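You operate a simulated robot arm through the tools that you are given. There is no shell and no other tool.

Carry out the task below with a simulated two-armed robot. There is one attempt and no reset: what you move stays moved.

TASK
Start the computer, tare the thrust, then open the guard and arm.

It is judged by the outcome, as a careful person would: the job done as asked, and still so three seconds after it is handed in. It fails if anything else is knocked over, pushed out of place, dropped, spilled or broken.

THE ROBOT
Two 6-joint arms with two-finger grippers on one trunk that stands fixed in place. Base frame: the origin is at the foot of the trunk, x ahead of it, y to its left, z up. Lengths are in m, angles in rad, forces in N, time in s.
The left shoulder is at [0.03, 0.178, 1.088], the right one opposite. With the tool pointing down near the work surface each hand reaches from about 0.58 to 0.74 m from the base axis, measured 20 degrees to its own side. Payload 2.54 kg a hand.
Tool frame (each hand has its own): the origin (TCP) lies between the finger pads and is the grasp point; the fingertips stand 0.03 m ahead of it; z points along the fingers, y is the line along which they close. The gripper opens to 0.116 m. The gripper's body begins 0.095 m behind the TCP.
Orientation is that of the tool frame in the base frame, as a unit quaternion [x, y, z, w]. With the fingers straight down and closing along the base's y, the tool's x points along the base's -x, its y along +y and its z along -z.

THE INTERFACE
- The arms move only by the tool send_rows. It takes "left_plan", "right_plan" or both (then of equal length, played together; a hand with none holds still); each is a list of rows, each an object of numbers (a shift or turn left out is 0, a gripper value left out holds the last): "x", "y", "z": the shift along the tool's x, y, z in cm; "rx", "ry", "rz": the turn, a rotation vector about the tool's x, y, z in degrees; "fingers": the closure, from 0 (fully open) to 1 (shut). In form: [{"x": .., "y": .., "z": .., "rx": .., "ry": .., "rz": .., "fingers": ..}, ...]. A call has 1 to 20 rows; each row is the pose to reach, as a shift and turn from the pose commanded when the call began, along the tool's axes at that moment. A row lasts 0.2 s, in which the tool goes at most 0.05 m and 0.15 rad; a call with a longer step from one row to the next is refused whole, and so is a gripper value outside its range. A pose out of reach is approached as far as the arm can. The call stops where the force on the tool passes 70 N (or 10 N more than at its start, if that is more) or the arm is blocked; 0.2 s more then pass. Each finger travels about 0.153 m/s and halts on what it meets, pressing with about 37 N; the grip force reading is that of the motor and also rises with nothing between the fingers. The clock runs only during rows and for 0.2 s after the last one: add rows that repeat a pose to give the fingers time. It gives the time, the measured TCP pose, the force on the tool (base axes), the opening and the grip force at its end, in the units of the frame above (readings bear some noise), with the torque about the TCP (base axes, N m) and any sound that the robot's microphone picked up.
- Cameras (640 x 400 px; columns grow to the right, rows downward): "scene" is now at [0.0462, 0.0161, 1.8094]; the picture's right is [0.19, -0.98, 0.00], its down [-0.75, -0.14, -0.65] and it looks along [0.64, 0.12, -0.76] (base axes); focal length 294 px, centre (320, 200). "left" rides on the left gripper at [0.069, 0.015, -0.122] in its tool frame; the picture's right is [-0.21, 0.98, 0.00], its down [-0.83, -0.18, -0.53] and it looks along [-0.52, -0.11, 0.85] (tool axes); focal length 251 px, centre (320, 200). "right" rides on the right gripper at [0.069, -0.015, -0.122] in its tool frame; the picture's right is [0.21, 0.98, 0.00], its down [-0.83, 0.18, -0.53] and it looks along [-0.52, 0.11, 0.85] (tool axes); focal length 251 px, centre (320, 200). There is no depth. A picture from a camera that has moved, and an enlarged one, comes with that camera's place and axes in the base frame and with its lens.
- grab_frame(camera): a new picture of that camera. It takes no simulated time.
- slide_trunk(by): slides the trunk up (or, below 0, down) by that many m; the arms and the scene camera ride with it, the base frame stays. It gives what a move gives, with no picture.
- pan_tilt(pan, tilt): turns the head with the scene camera to pan (to the left, within 2.496 rad either way) and tilt (down, from -0.506 to 1.204), counted from straight ahead of the robot. It gives what a move gives.
- inspect(camera, box): a new picture of the part [left, top, right, bottom] of that camera's present view, enlarged. It takes no simulated time.
- hand_in(): hands the job in; it is judged then, once.

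Nothing tells you positions but the pictures and the camera data. Unless the task says otherwise, let go and move clear before handing in.

The tools are called after "Request:" as a command line: name --argument value ..., lists and objects as JSON in quotes. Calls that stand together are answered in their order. send_rows: Moves the arms, as the interface text tells. Its arguments: {"type":"object","properties":{"left_plan":{"type":"array"},"right_plan":{"type":"array"}},"required":[]} The other tools are called the same way: slide_trunk (by) slides the trunk up or down; pan_tilt (pan, tilt) turns the head that bears the scene camera; grab_frame (camera) takes a picture; inspect (camera, box) takes an enlarged picture of a part of a camera's view; hand_in () hands the job in.

At the start:

```text
time_s: 0.0
left_ee_pos: [0.329, 0.3344, 1.5507]
left_orientation: [0.0, 1.0, 0.0, 0.0]
left_wrist_force: [1.2, 0.2, -0.3]
left_torque: [0.02, -0.03, 0.02]
left_gripper_width: 0.1158
left_grasp_force: 0.1
right_ee_pos: [0.4627, -0.0097, 1.5443]
right_orientation: [0.0, 1.0, 0.0, 0.0]
right_wrist_force: [-0.2, -0.3, 0.6]
right_torque: [0.01, 0.01, 0.02]
right_gripper_width: 0.1161
right_grasp_force: 0.1
trunk travel left (down, up): [-0.3, 0.24]
head pan, tilt: [0.19, 0.864]
```

scene: 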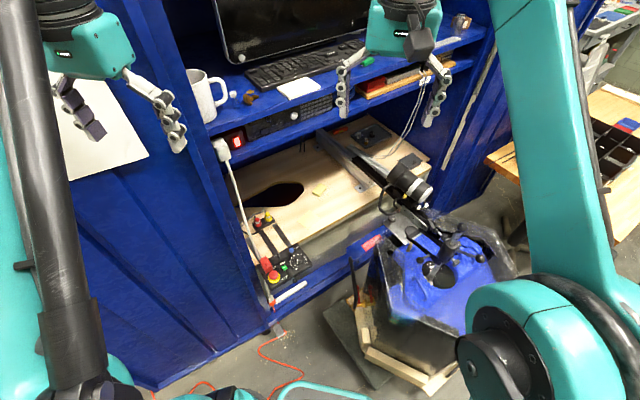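
right: 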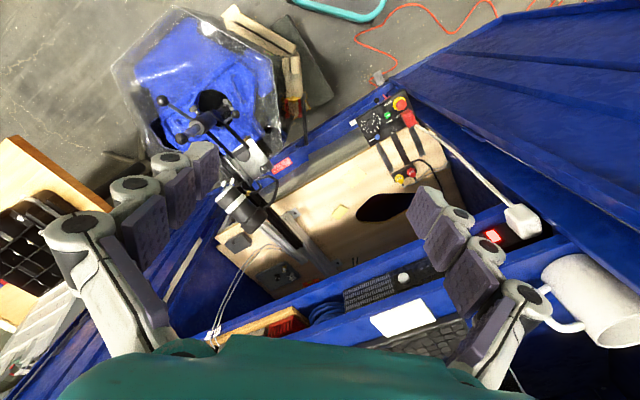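
left: 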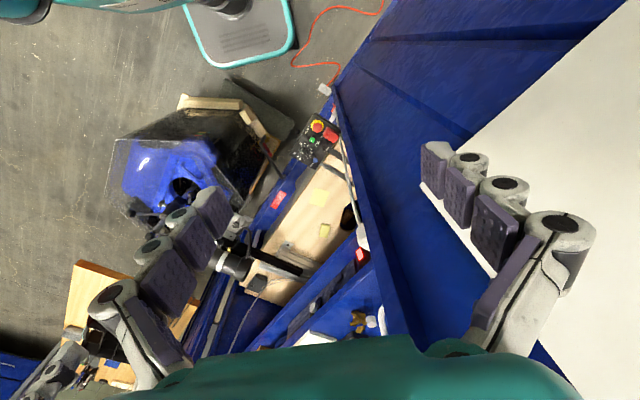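

I see a blue cabinet with a computer shelf, a workbench board with a small control box (red e-stop, green button, red guard) and some thrust-rig. I'll take enlarged views to understand the controls first.

Request:
inspect --camera "scene" --box '[220, 190, 340, 310]'

Request:
inspect --camera "scene" --box '[180, 60, 480, 200]'

Request:
inspect --camera "right" --box '[320, 70, 560, 270]'

Request:
inspect --camera "right" --box '[340, 80, 440, 200]'

Request:
inspect --camera "left" --box '[230, 90, 390, 350]'

```text
3.33 times, centred on (280, 250) of scene
camera zoom: at [0.0462, 0.0161, 1.8094], right [0.19, -0.98, 0.0], down [-0.75, -0.14, -0.65], along [0.64, 0.12, -0.76], focal length 982 px, centre (453, 33)
```

zoom: 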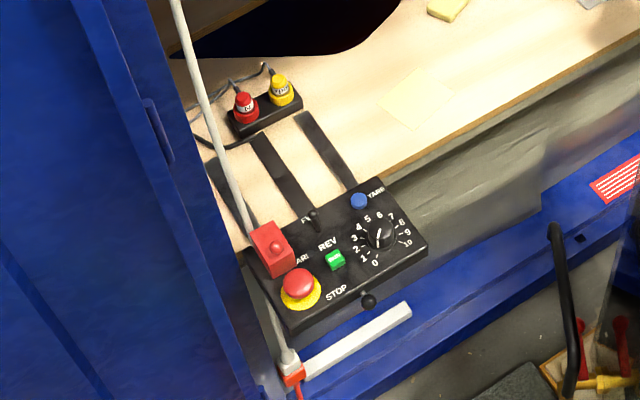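

```text
2.13 times, centred on (330, 130) of scene
camera zoom: at [0.0462, 0.0161, 1.8094], right [0.19, -0.98, 0.0], down [-0.75, -0.14, -0.65], along [0.64, 0.12, -0.76], focal length 628 px, centre (299, 349)
```

zoom: 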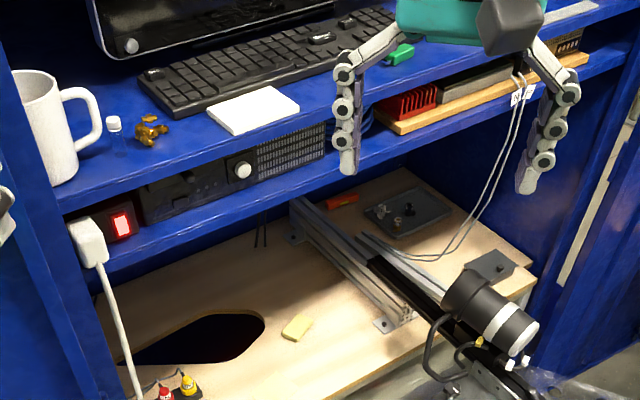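

```text
2.00 times, centred on (440, 170) of right
camera zoom: at [0.3939, -0.0229, 1.6683], right [-0.21, 0.98, 0.0], down [0.83, 0.18, 0.53], along [0.52, 0.11, -0.85], focal length 503 px, centre (80, 260)
```

zoom: 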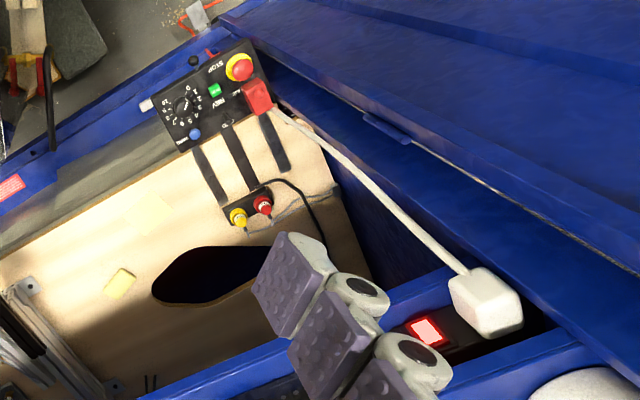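

```text
3.33 times, centred on (390, 140) of right
camera zoom: at [0.3939, -0.0229, 1.6683], right [-0.21, 0.98, 0.0], down [0.83, 0.18, 0.53], along [0.52, 0.11, -0.85], focal length 838 px, centre (87, 400)
```

zoom: 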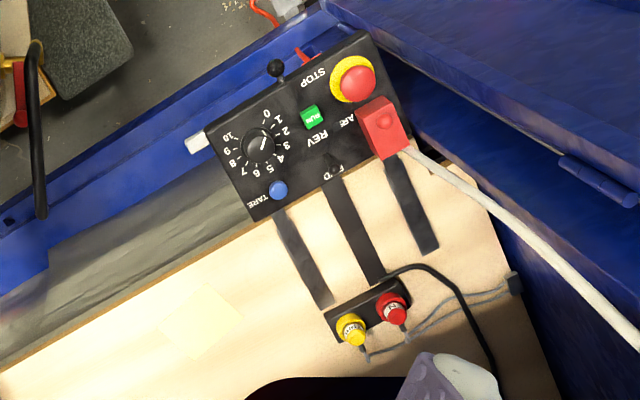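

```text
1.54 times, centred on (310, 220) of left
camera zoom: at [0.2593, 0.3505, 1.6731], right [0.21, 0.98, 0.0], down [0.83, -0.18, 0.53], along [0.52, -0.11, -0.85], focal length 387 px, centre (335, 169)
```

zoom: 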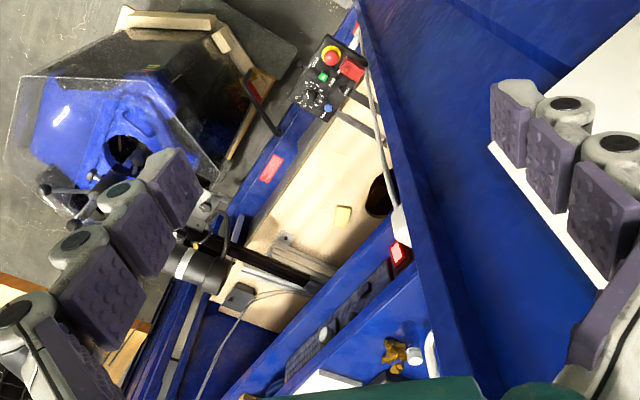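

The control box has TARE (blue), RUN (green), STOP, FWD/REV lever, a dial and a red guard over ARM. Next I look closer at the shelf computer and the box.

Request:
inspect --camera "scene" --box '[210, 90, 350, 180]'

Request:
inspect --camera "scene" --box '[250, 240, 320, 300]'

Request:
inspect --camera "scene" --box '[200, 0, 340, 100]'

Request:
inspect --camera "right" --box '[320, 220, 560, 360]'

Request:
inspect --camera "right" --box '[355, 90, 420, 140]'

```text
4.44 times, centred on (280, 135) of scene
camera zoom: at [0.0462, 0.0161, 1.8094], right [0.19, -0.98, 0.0], down [-0.75, -0.14, -0.65], along [0.64, 0.12, -0.76], focal length 1309 px, centre (498, 489)
```

zoom: 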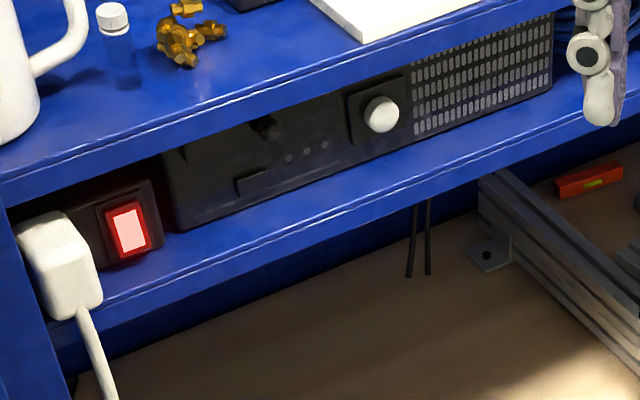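

```text
6.67 times, centred on (285, 270) of scene
camera zoom: at [0.0462, 0.0161, 1.8094], right [0.19, -0.98, 0.0], down [-0.75, -0.14, -0.65], along [0.64, 0.12, -0.76], focal length 1964 px, centre (553, -267)
```

zoom: 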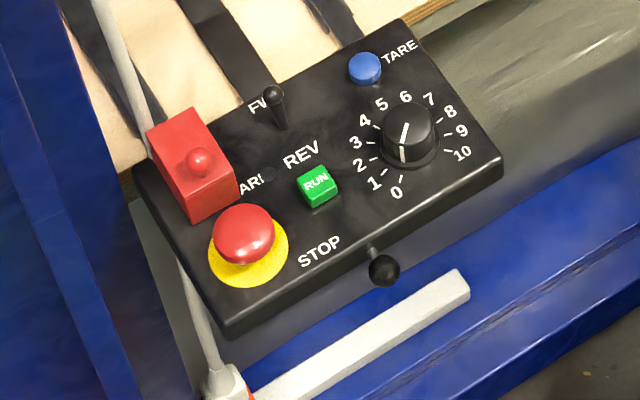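

```text
4.00 times, centred on (270, 50) of scene
camera zoom: at [0.0462, 0.0161, 1.8094], right [0.19, -0.98, 0.0], down [-0.75, -0.14, -0.65], along [0.64, 0.12, -0.76], focal length 1178 px, centre (520, 800)
```

zoom: 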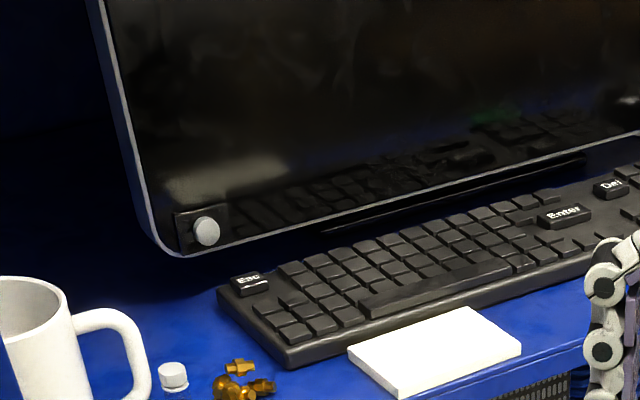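

```text
2.67 times, centred on (440, 290) of right
camera zoom: at [0.3939, -0.0229, 1.6683], right [-0.21, 0.98, 0.0], down [0.83, 0.18, 0.53], along [0.52, 0.11, -0.85], focal length 670 px, centre (0, -40)
```

zoom: 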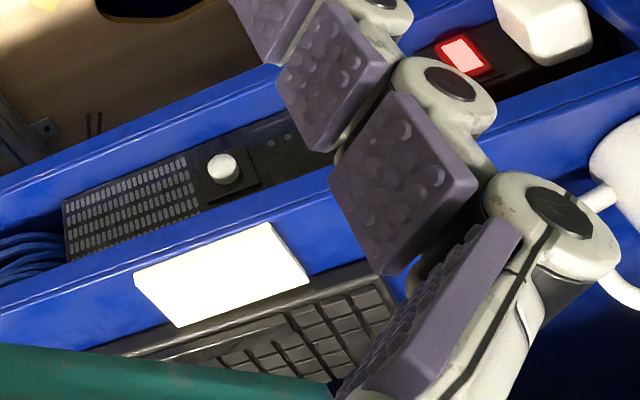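

```text
8.00 times, centred on (388, 115) of right
camera zoom: at [0.3939, -0.0229, 1.6683], right [-0.21, 0.98, 0.0], down [0.83, 0.18, 0.53], along [0.52, 0.11, -0.85], focal length 2012 px, centre (-220, 880)
```

zoom: 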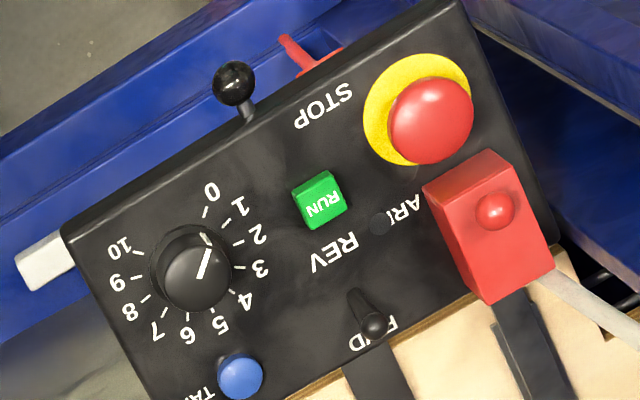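

The computer is the black box in the slot under the keyboard shelf; I take its round white power button to be at about (0.76, 0.23, 1.317), facing (-0.7,-0.7,0), with the cabinet turned 45°. I bring the closed right hand level in front of it, keeping well back.

Request:
send_rows --right_plan '[{"x": -1.25, "y": 0.82, "z": 1.75, "rx": -2.71, "ry": -6.53, "rz": -2.71, "fingers": 1}, {"x": -2.49, "y": 1.65, "z": 3.49, "rx": -5.42, "ry": -13.06, "rz": -5.42}, {"x": -3.74, "y": 2.47, "z": 5.24, "rx": -8.12, "ry": -19.59, "rz": -8.12}, {"x": -4.98, "y": 3.29, "z": 6.98, "rx": -10.83, "ry": -26.12, "rz": -10.83}, {"x": -6.23, "y": 4.12, "z": 8.73, "rx": -13.54, "ry": -32.65, "rz": -13.54}, {"x": -7.48, "y": 4.94, "z": 10.48, "rx": -16.25, "ry": -39.18, "rz": -16.25}, {"x": -8.72, "y": 5.76, "z": 12.22, "rx": -18.95, "ry": -45.72, "rz": -18.95}, {"x": -9.97, "y": 6.58, "z": 13.97, "rx": -21.66, "ry": -52.25, "rz": -21.66}, {"x": -11.22, "y": 7.41, "z": 15.72, "rx": -24.37, "ry": -58.78, "rz": -24.37}, {"x": -12.46, "y": 8.23, "z": 17.46, "rx": -27.08, "ry": -65.31, "rz": -27.08}, {"x": -13.71, "y": 9.05, "z": 19.21, "rx": -29.78, "ry": -71.84, "rz": -29.78}, {"x": -14.95, "y": 9.88, "z": 20.95, "rx": -32.49, "ry": -78.37, "rz": -32.49}, {"x": -16.2, "y": 10.7, "z": 22.7, "rx": -35.2, "ry": -84.9, "rz": -35.2}, {"x": -16.2, "y": 10.7, "z": 22.7, "rx": -35.2, "ry": -84.9, "rz": -35.2}]'

Request:
grab_frame --camera "scene"

Request:
grab_frame --camera "right"

```text
time_s: 3.0
left_ee_pos: [0.3284, 0.3337, 1.5514]
left_orientation: [0.001, 1.0, 0.0, 0.001]
left_wrist_force: [-1.6, -0.5, -0.1]
left_torque: [-0.01, -0.05, 0.0]
left_gripper_width: 0.116
left_grasp_force: 0.1
right_ee_pos: [0.6247, 0.0972, 1.3199]
right_orientation: [-0.271, 0.653, 0.271, 0.654]
right_wrist_force: [-1.1, 0.0, -0.4]
right_torque: [0.0, -0.04, -0.01]
right_gripper_width: 0.0
right_grasp_force: 28.6
trunk travel left (down, up): [-0.3, 0.24]
head pan, tilt: [0.19, 0.864]
```

```text
taken
camera scene: at [0.0442, 0.0158, 1.8095], right [0.19, -0.98, 0.0], down [-0.75, -0.14, -0.65], along [0.64, 0.12, -0.76], focal length 294 px, centre (320, 200)
```

scene: 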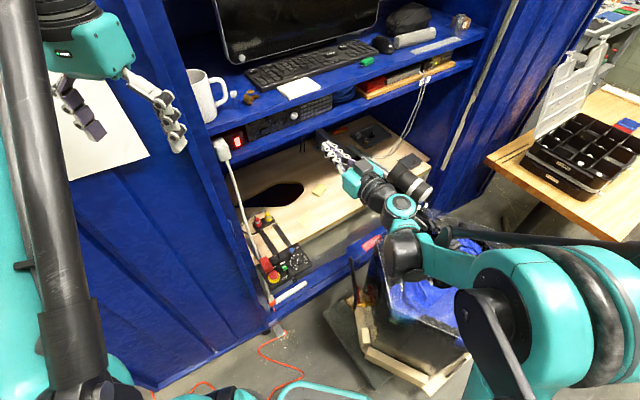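

```text
taken
camera right: at [0.5488, 0.003, 1.2515], right [-0.69, 0.69, -0.22], down [-0.51, -0.25, 0.82], along [0.52, 0.68, 0.52], focal length 251 px, centre (320, 200)
```

right: 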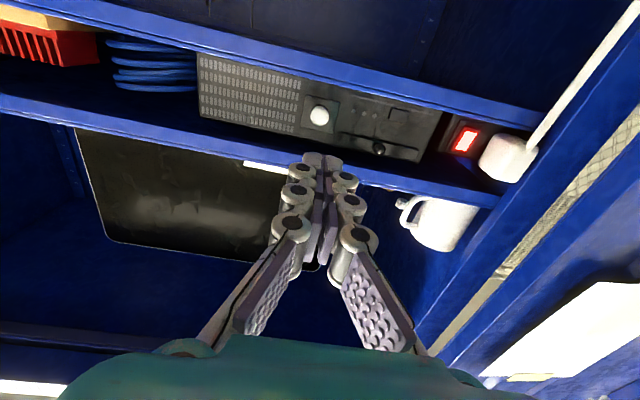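

The hand is level and in line with the button (re-triangulated at about (0.758, 0.231, 1.320)); the tips are about 15.8 cm short. I advance to about 3 cm away and check.

Request:
send_rows --right_plan '[{"z": 3}, {"z": 6}, {"z": 9}, {"z": 11}, {"z": 12.5}, {"z": 12.5}]'

Request:
grab_frame --camera "right"

Request:
inspect --camera "scene" --box '[230, 60, 390, 180]'

```text
time_s: 4.4
left_ee_pos: [0.3295, 0.3341, 1.55]
left_orientation: [0.0, 1.0, -0.001, 0.001]
left_wrist_force: [-1.0, 0.1, -0.1]
left_torque: [0.0, -0.01, 0.03]
left_gripper_width: 0.116
left_grasp_force: 0.0
right_ee_pos: [0.7153, 0.1876, 1.3215]
right_orientation: [-0.271, 0.654, 0.27, 0.653]
right_wrist_force: [-0.1, -0.2, -0.8]
right_torque: [0.04, 0.02, -0.03]
right_gripper_width: 0.0001
right_grasp_force: 28.8
trunk travel left (down, up): [-0.3, 0.24]
head pan, tilt: [0.19, 0.864]
```

```text
taken
camera right: at [0.6388, 0.0912, 1.2521], right [-0.69, 0.69, -0.21], down [-0.51, -0.25, 0.83], along [0.52, 0.68, 0.52], focal length 251 px, centre (320, 200)
```

right: 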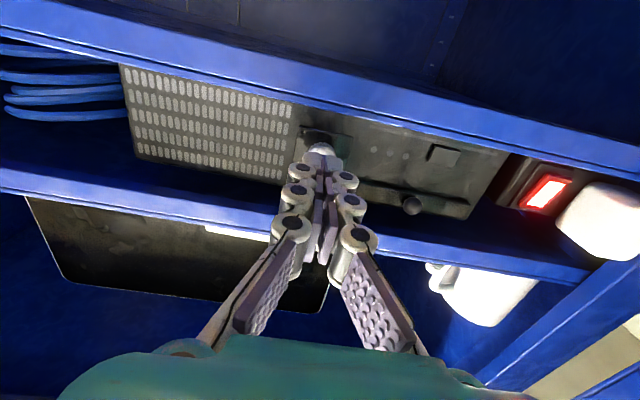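

```text
3.33 times, centred on (310, 120) of scene
camera zoom: at [0.0461, 0.0159, 1.8094], right [0.19, -0.98, 0.0], down [-0.75, -0.14, -0.65], along [0.64, 0.12, -0.76], focal length 982 px, centre (353, 467)
```

zoom: 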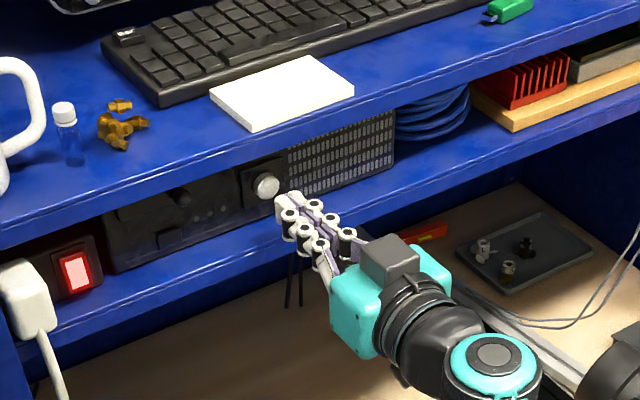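

The tips are in line, about 3 cm from the button. I press slowly in small steps.

Request:
send_rows --right_plan '[{"z": 1}, {"z": 1.8}, {"z": 2.3}, {"z": 2.6}, {"z": 2.9}, {"z": 3.2}, {"z": 3.4}, {"z": 3.6}]'

Request:
inspect --camera "scene" --box '[230, 60, 390, 180]'

Request:
grab_frame --camera "right"

```text
time_s: 6.2
left_ee_pos: [0.3237, 0.3286, 1.5528]
left_orientation: [0.001, 1.0, 0.001, 0.002]
left_wrist_force: [0.9, 0.3, 0.0]
left_torque: [0.03, -0.02, 0.01]
left_gripper_width: 0.1159
left_grasp_force: 0.0
right_ee_pos: [0.7351, 0.2066, 1.3207]
right_orientation: [-0.271, 0.651, 0.272, 0.655]
right_wrist_force: [-33.3, -30.2, -14.8]
right_torque: [-0.25, 0.16, 0.14]
right_gripper_width: 0.006
right_grasp_force: 28.1
trunk travel left (down, up): [-0.3, 0.24]
head pan, tilt: [0.19, 0.864]
heard: click
```

```text
3.33 times, centred on (310, 120) of scene
camera zoom: at [0.0399, 0.0089, 1.8094], right [0.19, -0.98, 0.0], down [-0.74, -0.14, -0.65], along [0.64, 0.13, -0.76], focal length 982 px, centre (353, 467)
```

zoom: 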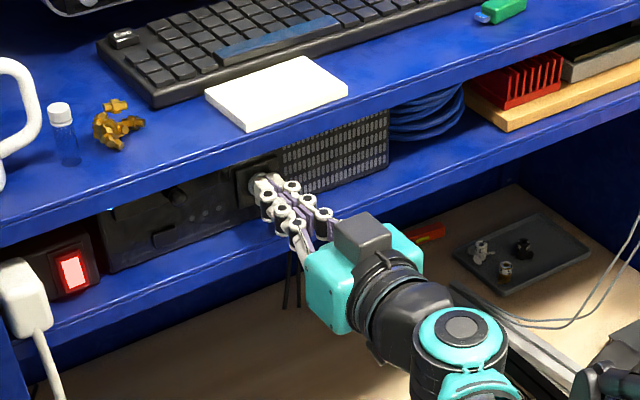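

```text
taken
camera right: at [0.66, 0.1108, 1.2529], right [-0.69, 0.69, -0.21], down [-0.51, -0.25, 0.82], along [0.52, 0.68, 0.53], focal length 251 px, centre (320, 200)
```

right: 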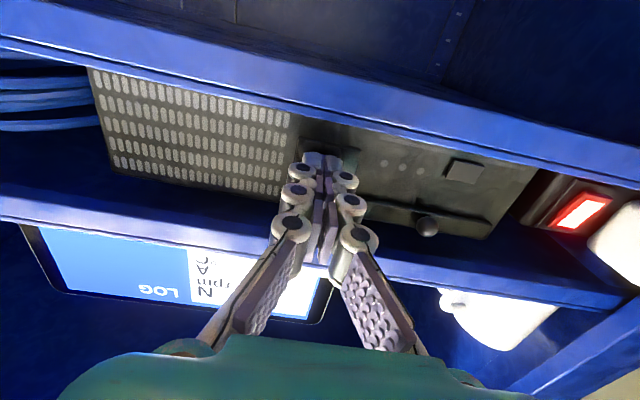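

A click was heard and the monitor lit up, so the computer has started. I back straight out.

Request:
send_rows --right_plan '[{"z": -2}, {"z": -5}, {"z": -9}, {"z": -13}, {"z": -17}, {"z": -17}]'

Request:
grab_frame --camera "scene"

Request:
inspect --camera "scene" --box '[200, 0, 400, 140]'

Request:
grab_frame --camera "right"

```text
time_s: 7.6
left_ee_pos: [0.3308, 0.3356, 1.5495]
left_orientation: [0.0, 1.0, 0.0, -0.001]
left_wrist_force: [0.0, -0.1, -0.4]
left_torque: [-0.01, 0.0, -0.02]
left_gripper_width: 0.116
left_grasp_force: 0.0
right_ee_pos: [0.6189, 0.0907, 1.3183]
right_orientation: [-0.271, 0.655, 0.27, 0.652]
right_wrist_force: [0.9, 0.3, 0.3]
right_torque: [0.01, 0.02, -0.01]
right_gripper_width: 0.0
right_grasp_force: 28.5
trunk travel left (down, up): [-0.3, 0.24]
head pan, tilt: [0.19, 0.864]
```

```text
taken
camera scene: at [0.0477, 0.0175, 1.8093], right [0.19, -0.98, 0.0], down [-0.75, -0.14, -0.65], along [0.64, 0.12, -0.76], focal length 294 px, centre (320, 200)
```

scene: 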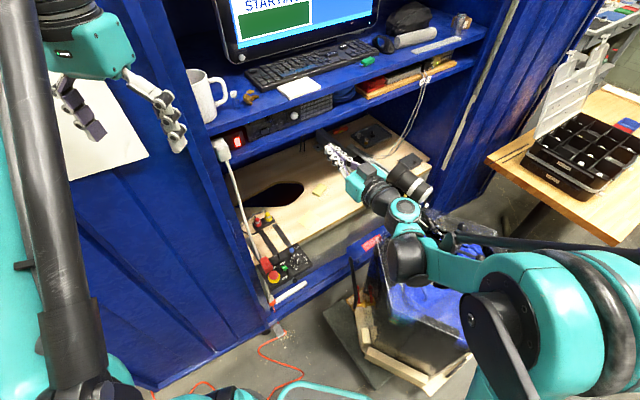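

```text
2.86 times, centred on (300, 70) of scene
camera zoom: at [0.0477, 0.0175, 1.8093], right [0.19, -0.98, 0.0], down [-0.75, -0.14, -0.65], along [0.64, 0.12, -0.76], focal length 842 px, centre (377, 571)
```

zoom: 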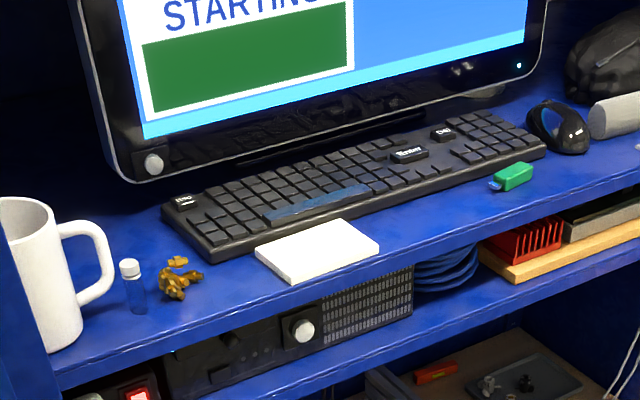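

```text
taken
camera right: at [0.5432, -0.0046, 1.2491], right [-0.69, 0.69, -0.21], down [-0.5, -0.25, 0.83], along [0.52, 0.68, 0.52], focal length 251 px, centre (320, 200)
```

right: 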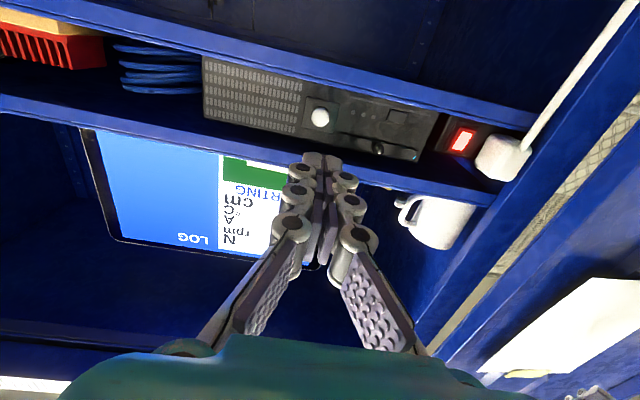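

The screen shows "STARTING" with a bar, so it is booting. I tilt the head up to watch the display until it is ready.

Request:
pan_tilt --pan 0.19 --tilt 0.5

Request:
grab_frame --camera "scene"

```text
time_s: 8.4
left_ee_pos: [0.3291, 0.3339, 1.5511]
left_orientation: [0.0, 1.0, 0.0, 0.0]
left_wrist_force: [0.4, -0.3, -0.4]
left_torque: [0.01, 0.02, -0.03]
left_gripper_width: 0.1162
left_grasp_force: 0.1
right_ee_pos: [0.6176, 0.0895, 1.3187]
right_orientation: [-0.271, 0.654, 0.271, 0.653]
right_wrist_force: [0.2, -0.2, 0.1]
right_torque: [0.01, -0.04, 0.01]
right_gripper_width: 0.0
right_grasp_force: 28.7
trunk travel left (down, up): [-0.3, 0.24]
head pan, tilt: [0.19, 0.499]
```

```text
taken
camera scene: at [0.0594, 0.0184, 1.8403], right [0.19, -0.98, 0.0], down [-0.47, -0.09, -0.88], along [0.86, 0.17, -0.48], focal length 294 px, centre (320, 200)
```

scene: 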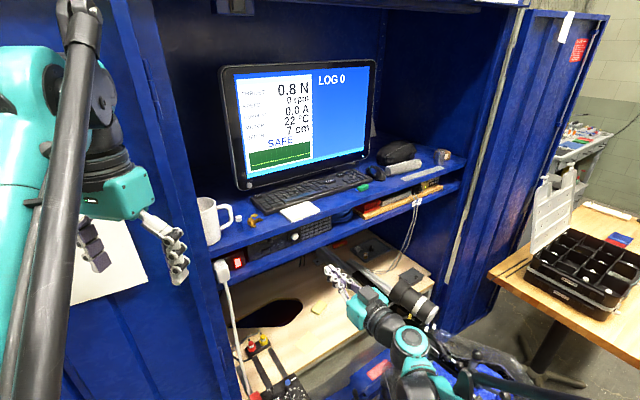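

Request:
inspect --camera "scene" --box '[220, 60, 380, 180]'

Request:
inspect --camera "scene" --box '[200, 240, 360, 400]'

Request:
inspect --camera "left" --box '[270, 90, 390, 210]'

```text
3.33 times, centred on (300, 120) of scene
camera zoom: at [0.0594, 0.0184, 1.8403], right [0.19, -0.98, 0.0], down [-0.47, -0.09, -0.88], along [0.86, 0.17, -0.48], focal length 982 px, centre (387, 467)
```

zoom: 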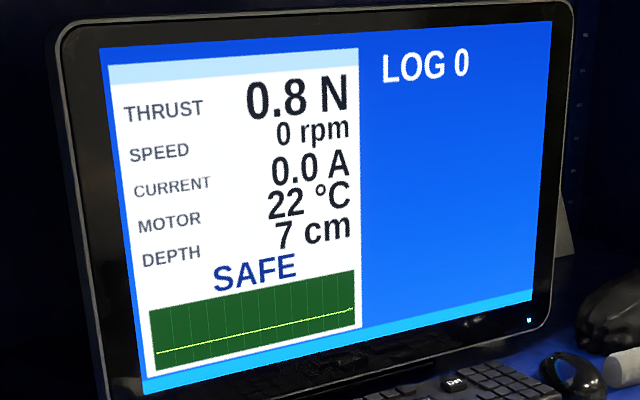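

```text
2.50 times, centred on (280, 320) of scene
camera zoom: at [0.0594, 0.0184, 1.8403], right [0.19, -0.98, 0.0], down [-0.47, -0.09, -0.88], along [0.86, 0.17, -0.48], focal length 736 px, centre (420, -100)
```

zoom: 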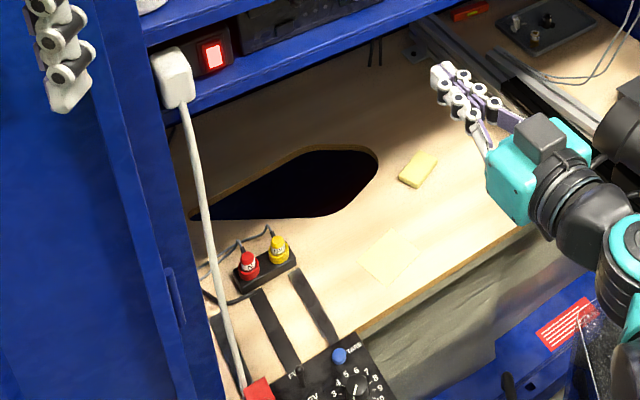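

```text
3.33 times, centred on (330, 150) of left
camera zoom: at [0.2592, 0.3504, 1.6731], right [0.21, 0.98, 0.0], down [0.83, -0.18, 0.53], along [0.52, -0.11, -0.85], focal length 838 px, centre (287, 367)
```

zoom: 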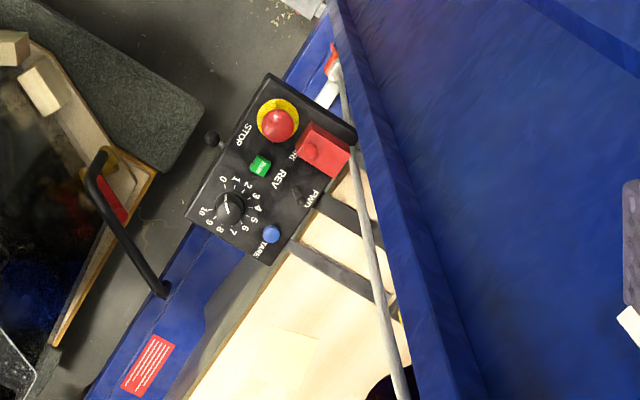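

The display now reads THRUST 0.8 N, state SAFE, so the computer is up. I withdraw the right hand out of the way, then bring the left hand in for the TARE button (about (0.642, 0.249, 0.75)).

Request:
send_rows --right_plan '[{"x": -1.73, "y": -0.24, "z": -1.93, "rx": 2.71, "ry": 6.53, "rz": 2.71, "fingers": 1}, {"x": -3.46, "y": -0.49, "z": -3.86, "rx": 5.42, "ry": 13.06, "rz": 5.42}, {"x": -5.19, "y": -0.73, "z": -5.79, "rx": 8.12, "ry": 19.59, "rz": 8.12}, {"x": -6.92, "y": -0.98, "z": -7.72, "rx": 10.83, "ry": 26.12, "rz": 10.83}, {"x": -8.65, "y": -1.22, "z": -9.65, "rx": 13.54, "ry": 32.65, "rz": 13.54}, {"x": -10.38, "y": -1.47, "z": -11.58, "rx": 16.25, "ry": 39.18, "rz": 16.25}, {"x": -12.12, "y": -1.71, "z": -13.52, "rx": 18.95, "ry": 45.72, "rz": 18.95}, {"x": -13.85, "y": -1.96, "z": -15.45, "rx": 21.66, "ry": 52.25, "rz": 21.66}, {"x": -15.58, "y": -2.2, "z": -17.38, "rx": 24.37, "ry": 58.78, "rz": 24.37}, {"x": -17.31, "y": -2.45, "z": -19.31, "rx": 27.08, "ry": 65.31, "rz": 27.08}, {"x": -19.04, "y": -2.69, "z": -21.24, "rx": 29.78, "ry": 71.84, "rz": 29.78}, {"x": -20.77, "y": -2.94, "z": -23.17, "rx": 32.49, "ry": 78.37, "rz": 32.49}, {"x": -22.5, "y": -3.18, "z": -25.1, "rx": 35.2, "ry": 84.9, "rz": 35.2}]'

Request:
send_rows --left_plan '[{"x": -1.13, "y": -0.5, "z": 3.33, "fingers": 1}, {"x": -2.27, "y": -1.0, "z": 6.67}, {"x": -3.4, "y": -1.5, "z": 10}, {"x": -4.53, "y": -2.0, "z": 13.33}, {"x": -5.67, "y": -2.5, "z": 16.67}, {"x": -6.8, "y": -3, "z": 20}, {"x": -7.93, "y": -3.5, "z": 23.33}, {"x": -9.07, "y": -4, "z": 26.67}, {"x": -10.2, "y": -4.5, "z": 30}, {"x": -11.33, "y": -5, "z": 33.33}, {"x": -12.47, "y": -5.5, "z": 36.67}, {"x": -13.6, "y": -6, "z": 40}, {"x": -14.73, "y": -6.5, "z": 43.33}, {"x": -15.87, "y": -7, "z": 46.67}, {"x": -17, "y": -7.5, "z": 50}]'

Request:
pan_tilt --pan 0.3 --tilt 0.75

Request:
grab_frame --camera "scene"

Request:
grab_frame --camera "left"

Request:
grab_frame --camera "right"

```text
time_s: 11.2
left_ee_pos: [0.3313, 0.3353, 1.5508]
left_orientation: [0.0, 1.0, 0.0, -0.001]
left_wrist_force: [0.8, 0.6, -0.3]
left_torque: [0.0, 0.03, 0.01]
left_gripper_width: 0.1157
left_grasp_force: 0.0
right_ee_pos: [0.4651, -0.1069, 1.5423]
right_orientation: [0.001, 1.0, -0.001, -0.001]
right_wrist_force: [0.6, 0.0, 0.9]
right_torque: [-0.05, 0.04, -0.01]
right_gripper_width: 0.0
right_grasp_force: 28.4
trunk travel left (down, up): [-0.3, 0.24]
head pan, tilt: [0.19, 0.499]
```

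```text
time_s: 14.4
left_ee_pos: [0.4992, 0.2604, 1.0505]
left_orientation: [0.0, 1.0, 0.0, -0.001]
left_wrist_force: [-0.7, -0.4, 0.5]
left_torque: [-0.02, 0.0, 0.0]
left_gripper_width: 0.0
left_grasp_force: 28.6
right_ee_pos: [0.4653, -0.1072, 1.5426]
right_orientation: [0.0, 1.0, 0.0, 0.0]
right_wrist_force: [0.3, 0.0, -0.7]
right_torque: [0.02, 0.02, 0.01]
right_gripper_width: 0.0001
right_grasp_force: 28.9
trunk travel left (down, up): [-0.3, 0.24]
head pan, tilt: [0.19, 0.499]
```

```text
time_s: 15.2
left_ee_pos: [0.4984, 0.2618, 1.0515]
left_orientation: [0.001, 1.0, 0.0, 0.0]
left_wrist_force: [0.3, 0.0, 0.2]
left_torque: [-0.03, 0.0, -0.02]
left_gripper_width: 0.0002
left_grasp_force: 28.3
right_ee_pos: [0.463, -0.1074, 1.5433]
right_orientation: [-0.001, 1.0, 0.0, 0.0]
right_wrist_force: [-0.1, -0.4, 0.5]
right_torque: [0.01, 0.04, 0.01]
right_gripper_width: 0.0
right_grasp_force: 28.1
trunk travel left (down, up): [-0.3, 0.24]
head pan, tilt: [0.3, 0.75]
```

```text
taken
camera scene: at [0.049, 0.0258, 1.8185], right [0.3, -0.96, 0.0], down [-0.65, -0.2, -0.73], along [0.7, 0.22, -0.68], focal length 294 px, centre (320, 200)
```

scene: 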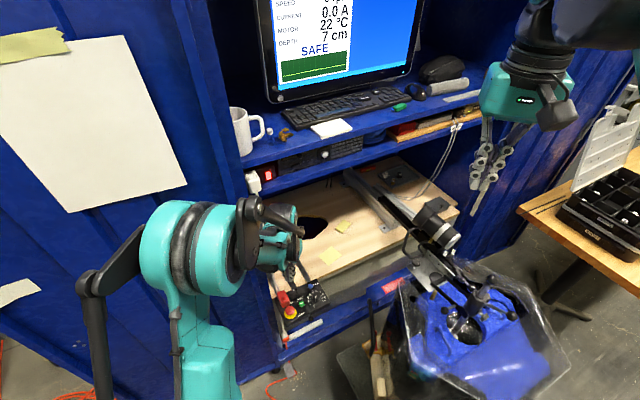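

```text
taken
camera left: at [0.4277, 0.277, 1.1739], right [0.21, 0.98, 0.0], down [0.83, -0.18, 0.53], along [0.52, -0.11, -0.85], focal length 251 px, centre (320, 200)
```

left: 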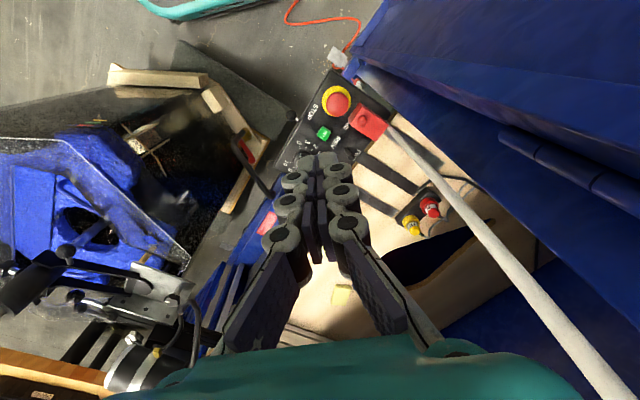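

```text
taken
camera right: at [0.3945, -0.1212, 1.6657], right [-0.21, 0.98, 0.0], down [0.83, 0.18, 0.53], along [0.52, 0.11, -0.85], focal length 251 px, centre (320, 200)
```

right: 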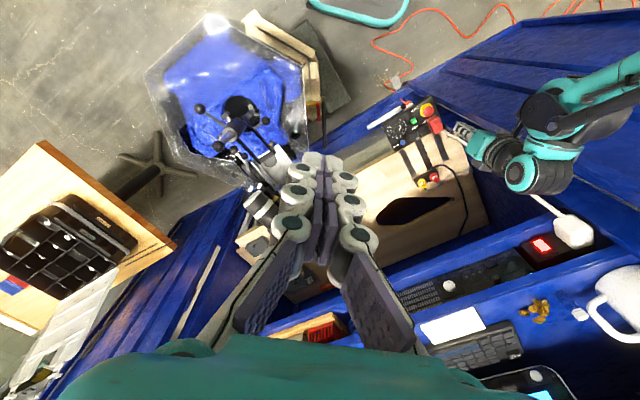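

The left hand is above and in front of the panel and the right one is clear. I enlarge the left view of the panel to understand the guard and refine positions.

Request:
inspect --camera "left" --box '[270, 60, 410, 170]'

Request:
inspect --camera "scene" --box '[260, 260, 350, 340]'

Request:
inspect --camera "right" --box '[370, 90, 470, 200]'

```text
3.64 times, centred on (340, 115) of left
camera zoom: at [0.4277, 0.277, 1.1739], right [0.21, 0.98, 0.0], down [0.83, -0.18, 0.53], along [0.52, -0.11, -0.85], focal length 914 px, centre (247, 509)
```

zoom: 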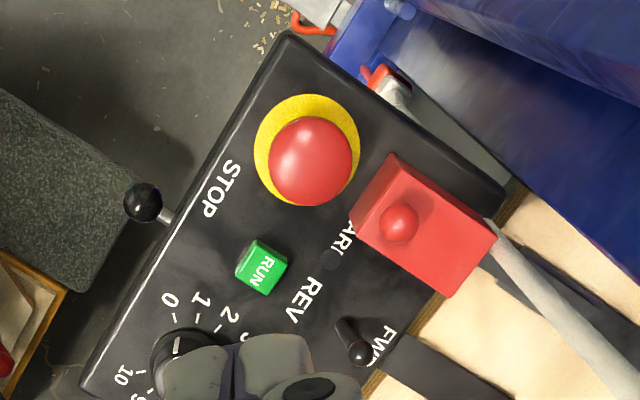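

```text
5.00 times, centred on (305, 300) of scene
camera zoom: at [0.049, 0.0258, 1.8185], right [0.3, -0.96, 0.0], down [-0.65, -0.2, -0.73], along [0.7, 0.22, -0.68], focal length 1473 px, centre (395, -300)
```

zoom: 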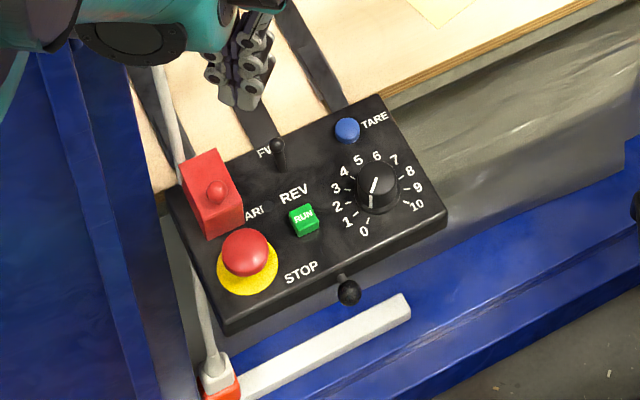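

```text
3.64 times, centred on (420, 145) of right
camera zoom: at [0.3945, -0.1212, 1.6657], right [-0.21, 0.98, 0.0], down [0.83, 0.18, 0.53], along [0.52, 0.11, -0.85], focal length 914 px, centre (-44, 400)
```

zoom: 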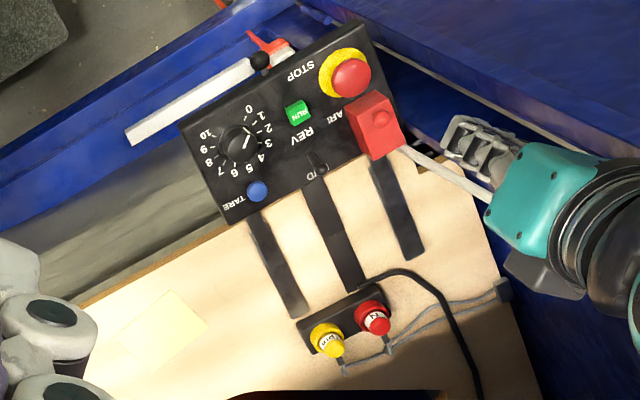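

TARE is confirmed at (0.642, 0.250, 0.750) and the guard's ball at (0.538, 0.317, 0.800). The left forearm would pass too close to the white cord and door jamb, so I withdraw the left arm and use the right arm, tilted 40°, coming in from the open side.

Request:
send_rows --left_plan '[{"x": 1.13, "y": 0.5, "z": -3.33}, {"x": 2.27, "y": 1.0, "z": -6.67}, {"x": 3.4, "y": 1.5, "z": -10}, {"x": 4.53, "y": 2.0, "z": -13.33}, {"x": 5.67, "y": 2.5, "z": -16.67}, {"x": 6.8, "y": 3, "z": -20}, {"x": 7.93, "y": 3.5, "z": -23.33}, {"x": 9.07, "y": 4, "z": -26.67}, {"x": 10.2, "y": 4.5, "z": -30}, {"x": 11.33, "y": 5, "z": -33.33}, {"x": 12.47, "y": 5.5, "z": -36.67}, {"x": 13.6, "y": 6, "z": -40}, {"x": 14.73, "y": 6.5, "z": -43.33}, {"x": 15.87, "y": 7, "z": -46.67}, {"x": 17, "y": 7.5, "z": -50}]'

Request:
send_rows --right_plan '[{"x": -0.11, "y": 0.76, "z": 3.14, "rx": -1.12, "ry": -2.71, "rz": -3.08}, {"x": -0.23, "y": 1.53, "z": 6.29, "rx": -2.24, "ry": -5.41, "rz": -6.16}, {"x": -0.34, "y": 2.29, "z": 9.43, "rx": -3.36, "ry": -8.12, "rz": -9.24}, {"x": -0.46, "y": 3.06, "z": 12.57, "rx": -4.49, "ry": -10.83, "rz": -12.31}, {"x": -0.57, "y": 3.82, "z": 15.71, "rx": -5.61, "ry": -13.54, "rz": -15.39}, {"x": -0.69, "y": 4.59, "z": 18.86, "rx": -6.73, "ry": -16.24, "rz": -18.47}, {"x": -0.8, "y": 5.35, "z": 22, "rx": -7.85, "ry": -18.95, "rz": -21.55}, {"x": -0.91, "y": 6.11, "z": 25.14, "rx": -8.97, "ry": -21.66, "rz": -24.63}, {"x": -1.03, "y": 6.88, "z": 28.29, "rx": -10.09, "ry": -24.36, "rz": -27.71}, {"x": -1.14, "y": 7.64, "z": 31.43, "rx": -11.21, "ry": -27.07, "rz": -30.79}, {"x": -1.26, "y": 8.41, "z": 34.57, "rx": -12.34, "ry": -29.78, "rz": -33.86}, {"x": -1.37, "y": 9.17, "z": 37.71, "rx": -13.46, "ry": -32.49, "rz": -36.94}, {"x": -1.49, "y": 9.94, "z": 40.86, "rx": -14.58, "ry": -35.19, "rz": -40.02}, {"x": -1.6, "y": 10.7, "z": 44, "rx": -15.7, "ry": -37.9, "rz": -43.1}, {"x": -1.6, "y": 10.7, "z": 44, "rx": -15.7, "ry": -37.9, "rz": -43.1}]'

Request:
grab_frame --camera "scene"

Request:
grab_frame --camera "right"

Request:
grab_frame --camera "left"

```text
time_s: 18.4
left_ee_pos: [0.3292, 0.3325, 1.5527]
left_orientation: [0.0, 1.0, 0.0, 0.001]
left_wrist_force: [0.9, 0.7, 1.1]
left_torque: [-0.01, 0.01, -0.01]
left_gripper_width: 0.0
left_grasp_force: 28.8
right_ee_pos: [0.464, -0.1069, 1.5425]
right_orientation: [0.0, 1.0, 0.0, 0.0]
right_wrist_force: [0.4, 0.7, 0.4]
right_torque: [-0.02, -0.02, 0.03]
right_gripper_width: 0.0
right_grasp_force: 29.3
trunk travel left (down, up): [-0.3, 0.24]
head pan, tilt: [0.3, 0.75]
```

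```text
time_s: 21.6
left_ee_pos: [0.3285, 0.3332, 1.5524]
left_orientation: [0.0, 1.0, 0.0, 0.001]
left_wrist_force: [0.5, 0.9, 0.2]
left_torque: [0.02, -0.04, 0.0]
left_gripper_width: 0.0001
left_grasp_force: 28.7
right_ee_pos: [0.4776, 0.0006, 1.1051]
right_orientation: [-0.36, 0.868, 0.131, 0.317]
right_wrist_force: [-0.1, 0.1, -0.1]
right_torque: [0.0, 0.01, 0.01]
right_gripper_width: 0.0002
right_grasp_force: 28.7
trunk travel left (down, up): [-0.3, 0.24]
head pan, tilt: [0.3, 0.75]
```

```text
taken
camera scene: at [0.0481, 0.0257, 1.8185], right [0.3, -0.96, 0.0], down [-0.65, -0.2, -0.73], along [0.7, 0.22, -0.68], focal length 294 px, centre (320, 200)
```

scene: 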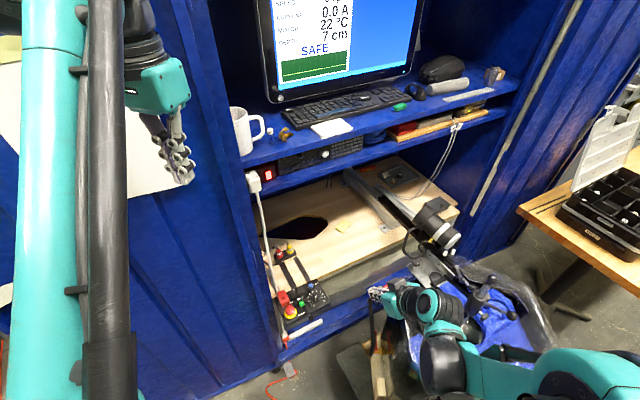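

```text
taken
camera right: at [0.3966, -0.1019, 1.154], right [-0.81, 0.57, -0.14], down [0.08, 0.33, 0.94], along [0.59, 0.75, -0.31], focal length 251 px, centre (320, 200)
```

right: 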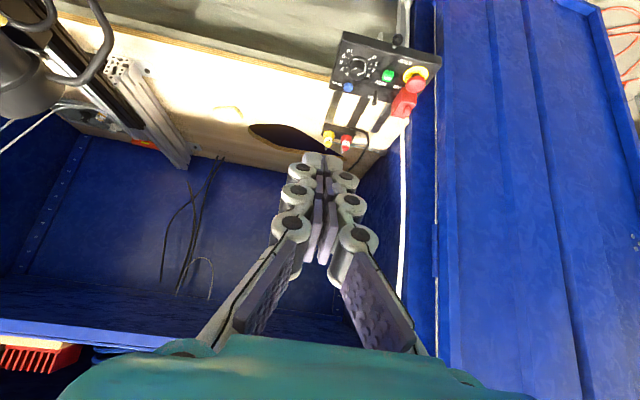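

```text
taken
camera left: at [0.2591, 0.3483, 1.6758], right [0.21, 0.98, 0.0], down [0.83, -0.18, 0.53], along [0.52, -0.11, -0.85], focal length 251 px, centre (320, 200)
```

left: 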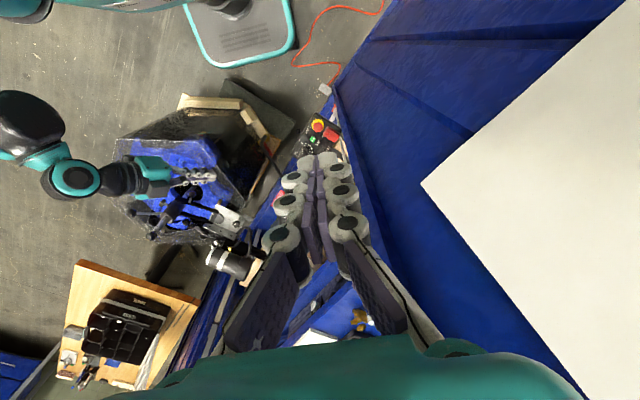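

The right hand is tilted and clear in front. I bring its tips to about 6 cm above the TARE button.

Request:
send_rows --right_plan '[{"x": -0.28, "y": 0.51, "z": 3.2}, {"x": -0.57, "y": 1.02, "z": 6.4}, {"x": -0.85, "y": 1.53, "z": 9.6}, {"x": -1.13, "y": 2.03, "z": 12.8}, {"x": -1.42, "y": 2.54, "z": 16}, {"x": -1.7, "y": 3.05, "z": 19.2}, {"x": -1.98, "y": 3.56, "z": 22.4}, {"x": -2.27, "y": 4.07, "z": 25.6}, {"x": -2.55, "y": 4.58, "z": 28.8}, {"x": -2.83, "y": 5.08, "z": 32}, {"x": -3.1, "y": 5.6, "z": 35.2}, {"x": -3.4, "y": 6.1, "z": 38.4}, {"x": -3.4, "y": 6.1, "z": 38.4}]'

Request:
inspect --camera "scene" --box '[250, 240, 410, 360]'

Request:
grab_frame --camera "right"

```text
time_s: 24.4
left_ee_pos: [0.3295, 0.3317, 1.5531]
left_orientation: [-0.001, 1.0, -0.001, 0.0]
left_wrist_force: [0.4, -0.3, -0.3]
left_torque: [0.03, -0.02, 0.02]
left_gripper_width: 0.0
left_grasp_force: 28.8
right_ee_pos: [0.628, 0.2332, 0.834]
right_orientation: [-0.36, 0.868, 0.131, 0.316]
right_wrist_force: [0.2, -0.5, 1.5]
right_torque: [0.03, 0.01, -0.02]
right_gripper_width: 0.0002
right_grasp_force: 28.7
trunk travel left (down, up): [-0.3, 0.24]
head pan, tilt: [0.3, 0.75]
```

```text
3.33 times, centred on (330, 300) of scene
camera zoom: at [0.0488, 0.0252, 1.8185], right [0.3, -0.96, 0.0], down [-0.65, -0.2, -0.73], along [0.7, 0.22, -0.68], focal length 982 px, centre (287, -133)
```

zoom: 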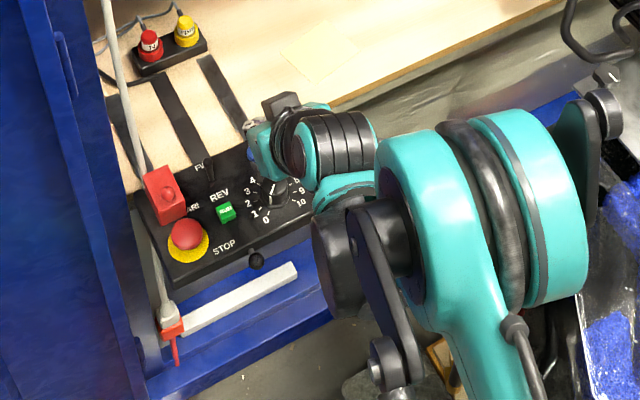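

```text
taken
camera right: at [0.5453, 0.132, 0.8838], right [-0.81, 0.57, -0.14], down [0.08, 0.33, 0.94], along [0.59, 0.75, -0.31], focal length 251 px, centre (320, 200)
```

right: 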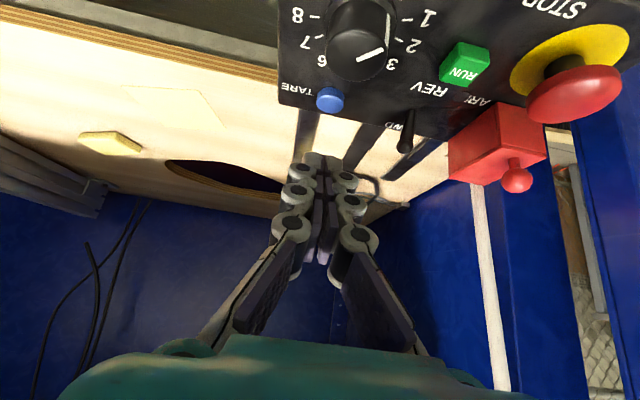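

The wrist view confirms TARE at (0.644, 0.250). I shift slightly and descend to about 1.5 cm above it.

Request:
send_rows --right_plan '[{"x": -0.3, "y": 0.11, "z": 1.2}, {"x": 0.5, "y": 0.11, "z": 2.2}, {"x": 1.62, "y": 0.11, "z": 3.21}, {"x": 1.62, "y": 0.11, "z": 3.21}]'

Request:
grab_frame --camera "right"

Request:
inspect --camera "left" --box '[270, 90, 390, 210]'

```text
time_s: 25.4
left_ee_pos: [0.3298, 0.3328, 1.553]
left_orientation: [0.0, 1.0, 0.0, 0.0]
left_wrist_force: [-0.1, -0.9, -0.5]
left_torque: [0.03, 0.0, 0.02]
left_gripper_width: 0.0002
left_grasp_force: 28.8
right_ee_pos: [0.6326, 0.239, 0.8032]
right_orientation: [-0.359, 0.868, 0.131, 0.316]
right_wrist_force: [0.0, -0.1, -0.7]
right_torque: [0.01, -0.01, -0.01]
right_gripper_width: 0.0
right_grasp_force: 28.6
right hand out of reach, approached as far as the arm can: row 3, 4
trunk travel left (down, up): [-0.3, 0.24]
head pan, tilt: [0.3, 0.75]
```

```text
taken
camera right: at [0.5502, 0.1368, 0.8519], right [-0.81, 0.57, -0.14], down [0.08, 0.33, 0.94], along [0.59, 0.75, -0.31], focal length 251 px, centre (320, 200)
```

right: 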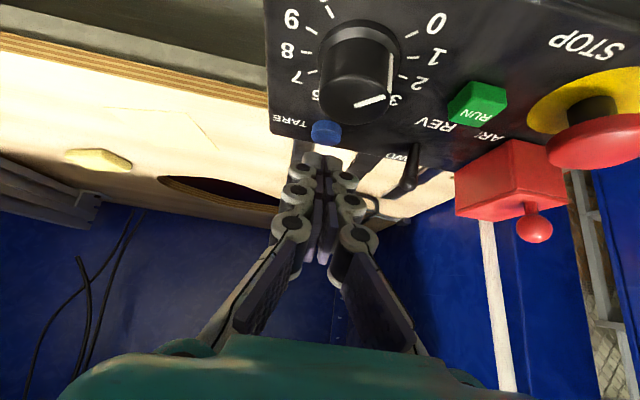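

```text
3.33 times, centred on (330, 150) of left
camera zoom: at [0.26, 0.3485, 1.6756], right [0.21, 0.98, 0.0], down [0.83, -0.18, 0.53], along [0.52, -0.11, -0.85], focal length 838 px, centre (287, 367)
```

zoom: 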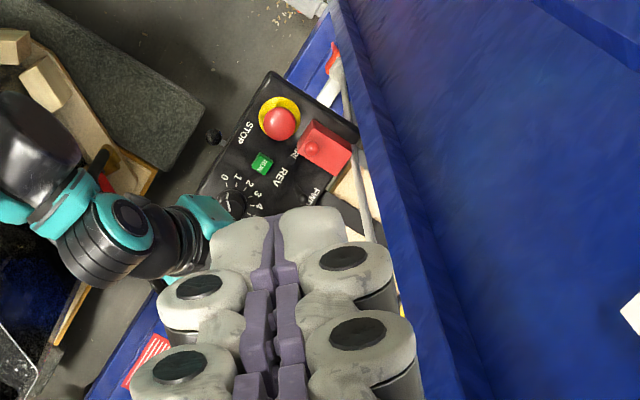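

The right arm's reach ends here, so I raise the hand, lower the trunk 15 cm, and come back down.

Request:
send_rows --right_plan '[{"x": -2.2, "z": -2.6}, {"x": -4.4, "z": -5.2}, {"x": -6.6, "z": -7.8}, {"x": -8.8, "z": -10.4}, {"x": -10.9, "z": -13}]'

Request:
slide_trunk --by -0.15

Request:
grab_frame --camera "right"

Request:
grab_frame --camera "scene"

```text
time_s: 26.6
left_ee_pos: [0.3293, 0.3321, 1.5531]
left_orientation: [0.0, 1.0, 0.0, 0.0]
left_wrist_force: [0.2, -0.1, -0.3]
left_torque: [0.01, -0.01, 0.02]
left_gripper_width: 0.0003
left_grasp_force: 28.4
right_ee_pos: [0.631, 0.2391, 0.9718]
right_orientation: [-0.36, 0.868, 0.131, 0.316]
right_wrist_force: [-0.2, -0.5, -1.0]
right_torque: [0.02, 0.0, 0.0]
right_gripper_width: 0.0
right_grasp_force: 28.5
trunk travel left (down, up): [-0.3, 0.24]
head pan, tilt: [0.3, 0.75]
```

```text
time_s: 28.4
left_ee_pos: [0.3296, 0.3319, 1.4027]
left_orientation: [0.0, 1.0, -0.001, 0.0]
left_wrist_force: [0.0, 0.0, 0.2]
left_torque: [-0.03, 0.02, 0.01]
left_gripper_width: 0.0
left_grasp_force: 28.8
right_ee_pos: [0.6317, 0.239, 0.8205]
right_orientation: [-0.359, 0.868, 0.131, 0.316]
right_wrist_force: [0.9, -0.5, -1.0]
right_torque: [0.0, 0.01, -0.01]
right_gripper_width: 0.0
right_grasp_force: 28.5
trunk travel left (down, up): [-0.15, 0.39]
head pan, tilt: [0.3, 0.75]
```

```text
taken
camera right: at [0.5499, 0.1373, 0.8703], right [-0.81, 0.57, -0.14], down [0.08, 0.33, 0.94], along [0.59, 0.75, -0.31], focal length 251 px, centre (320, 200)
```

right: 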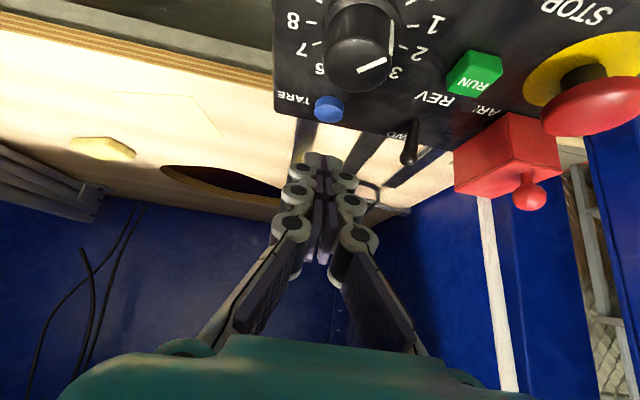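

```text
taken
camera scene: at [0.0491, 0.0259, 1.6686], right [0.3, -0.96, 0.0], down [-0.65, -0.2, -0.73], along [0.7, 0.22, -0.68], focal length 294 px, centre (320, 200)
```

scene: 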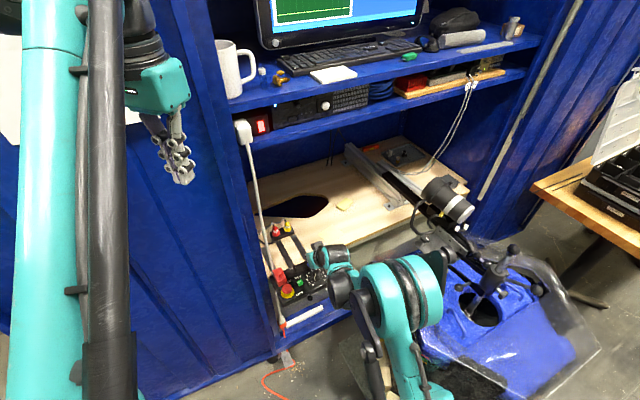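

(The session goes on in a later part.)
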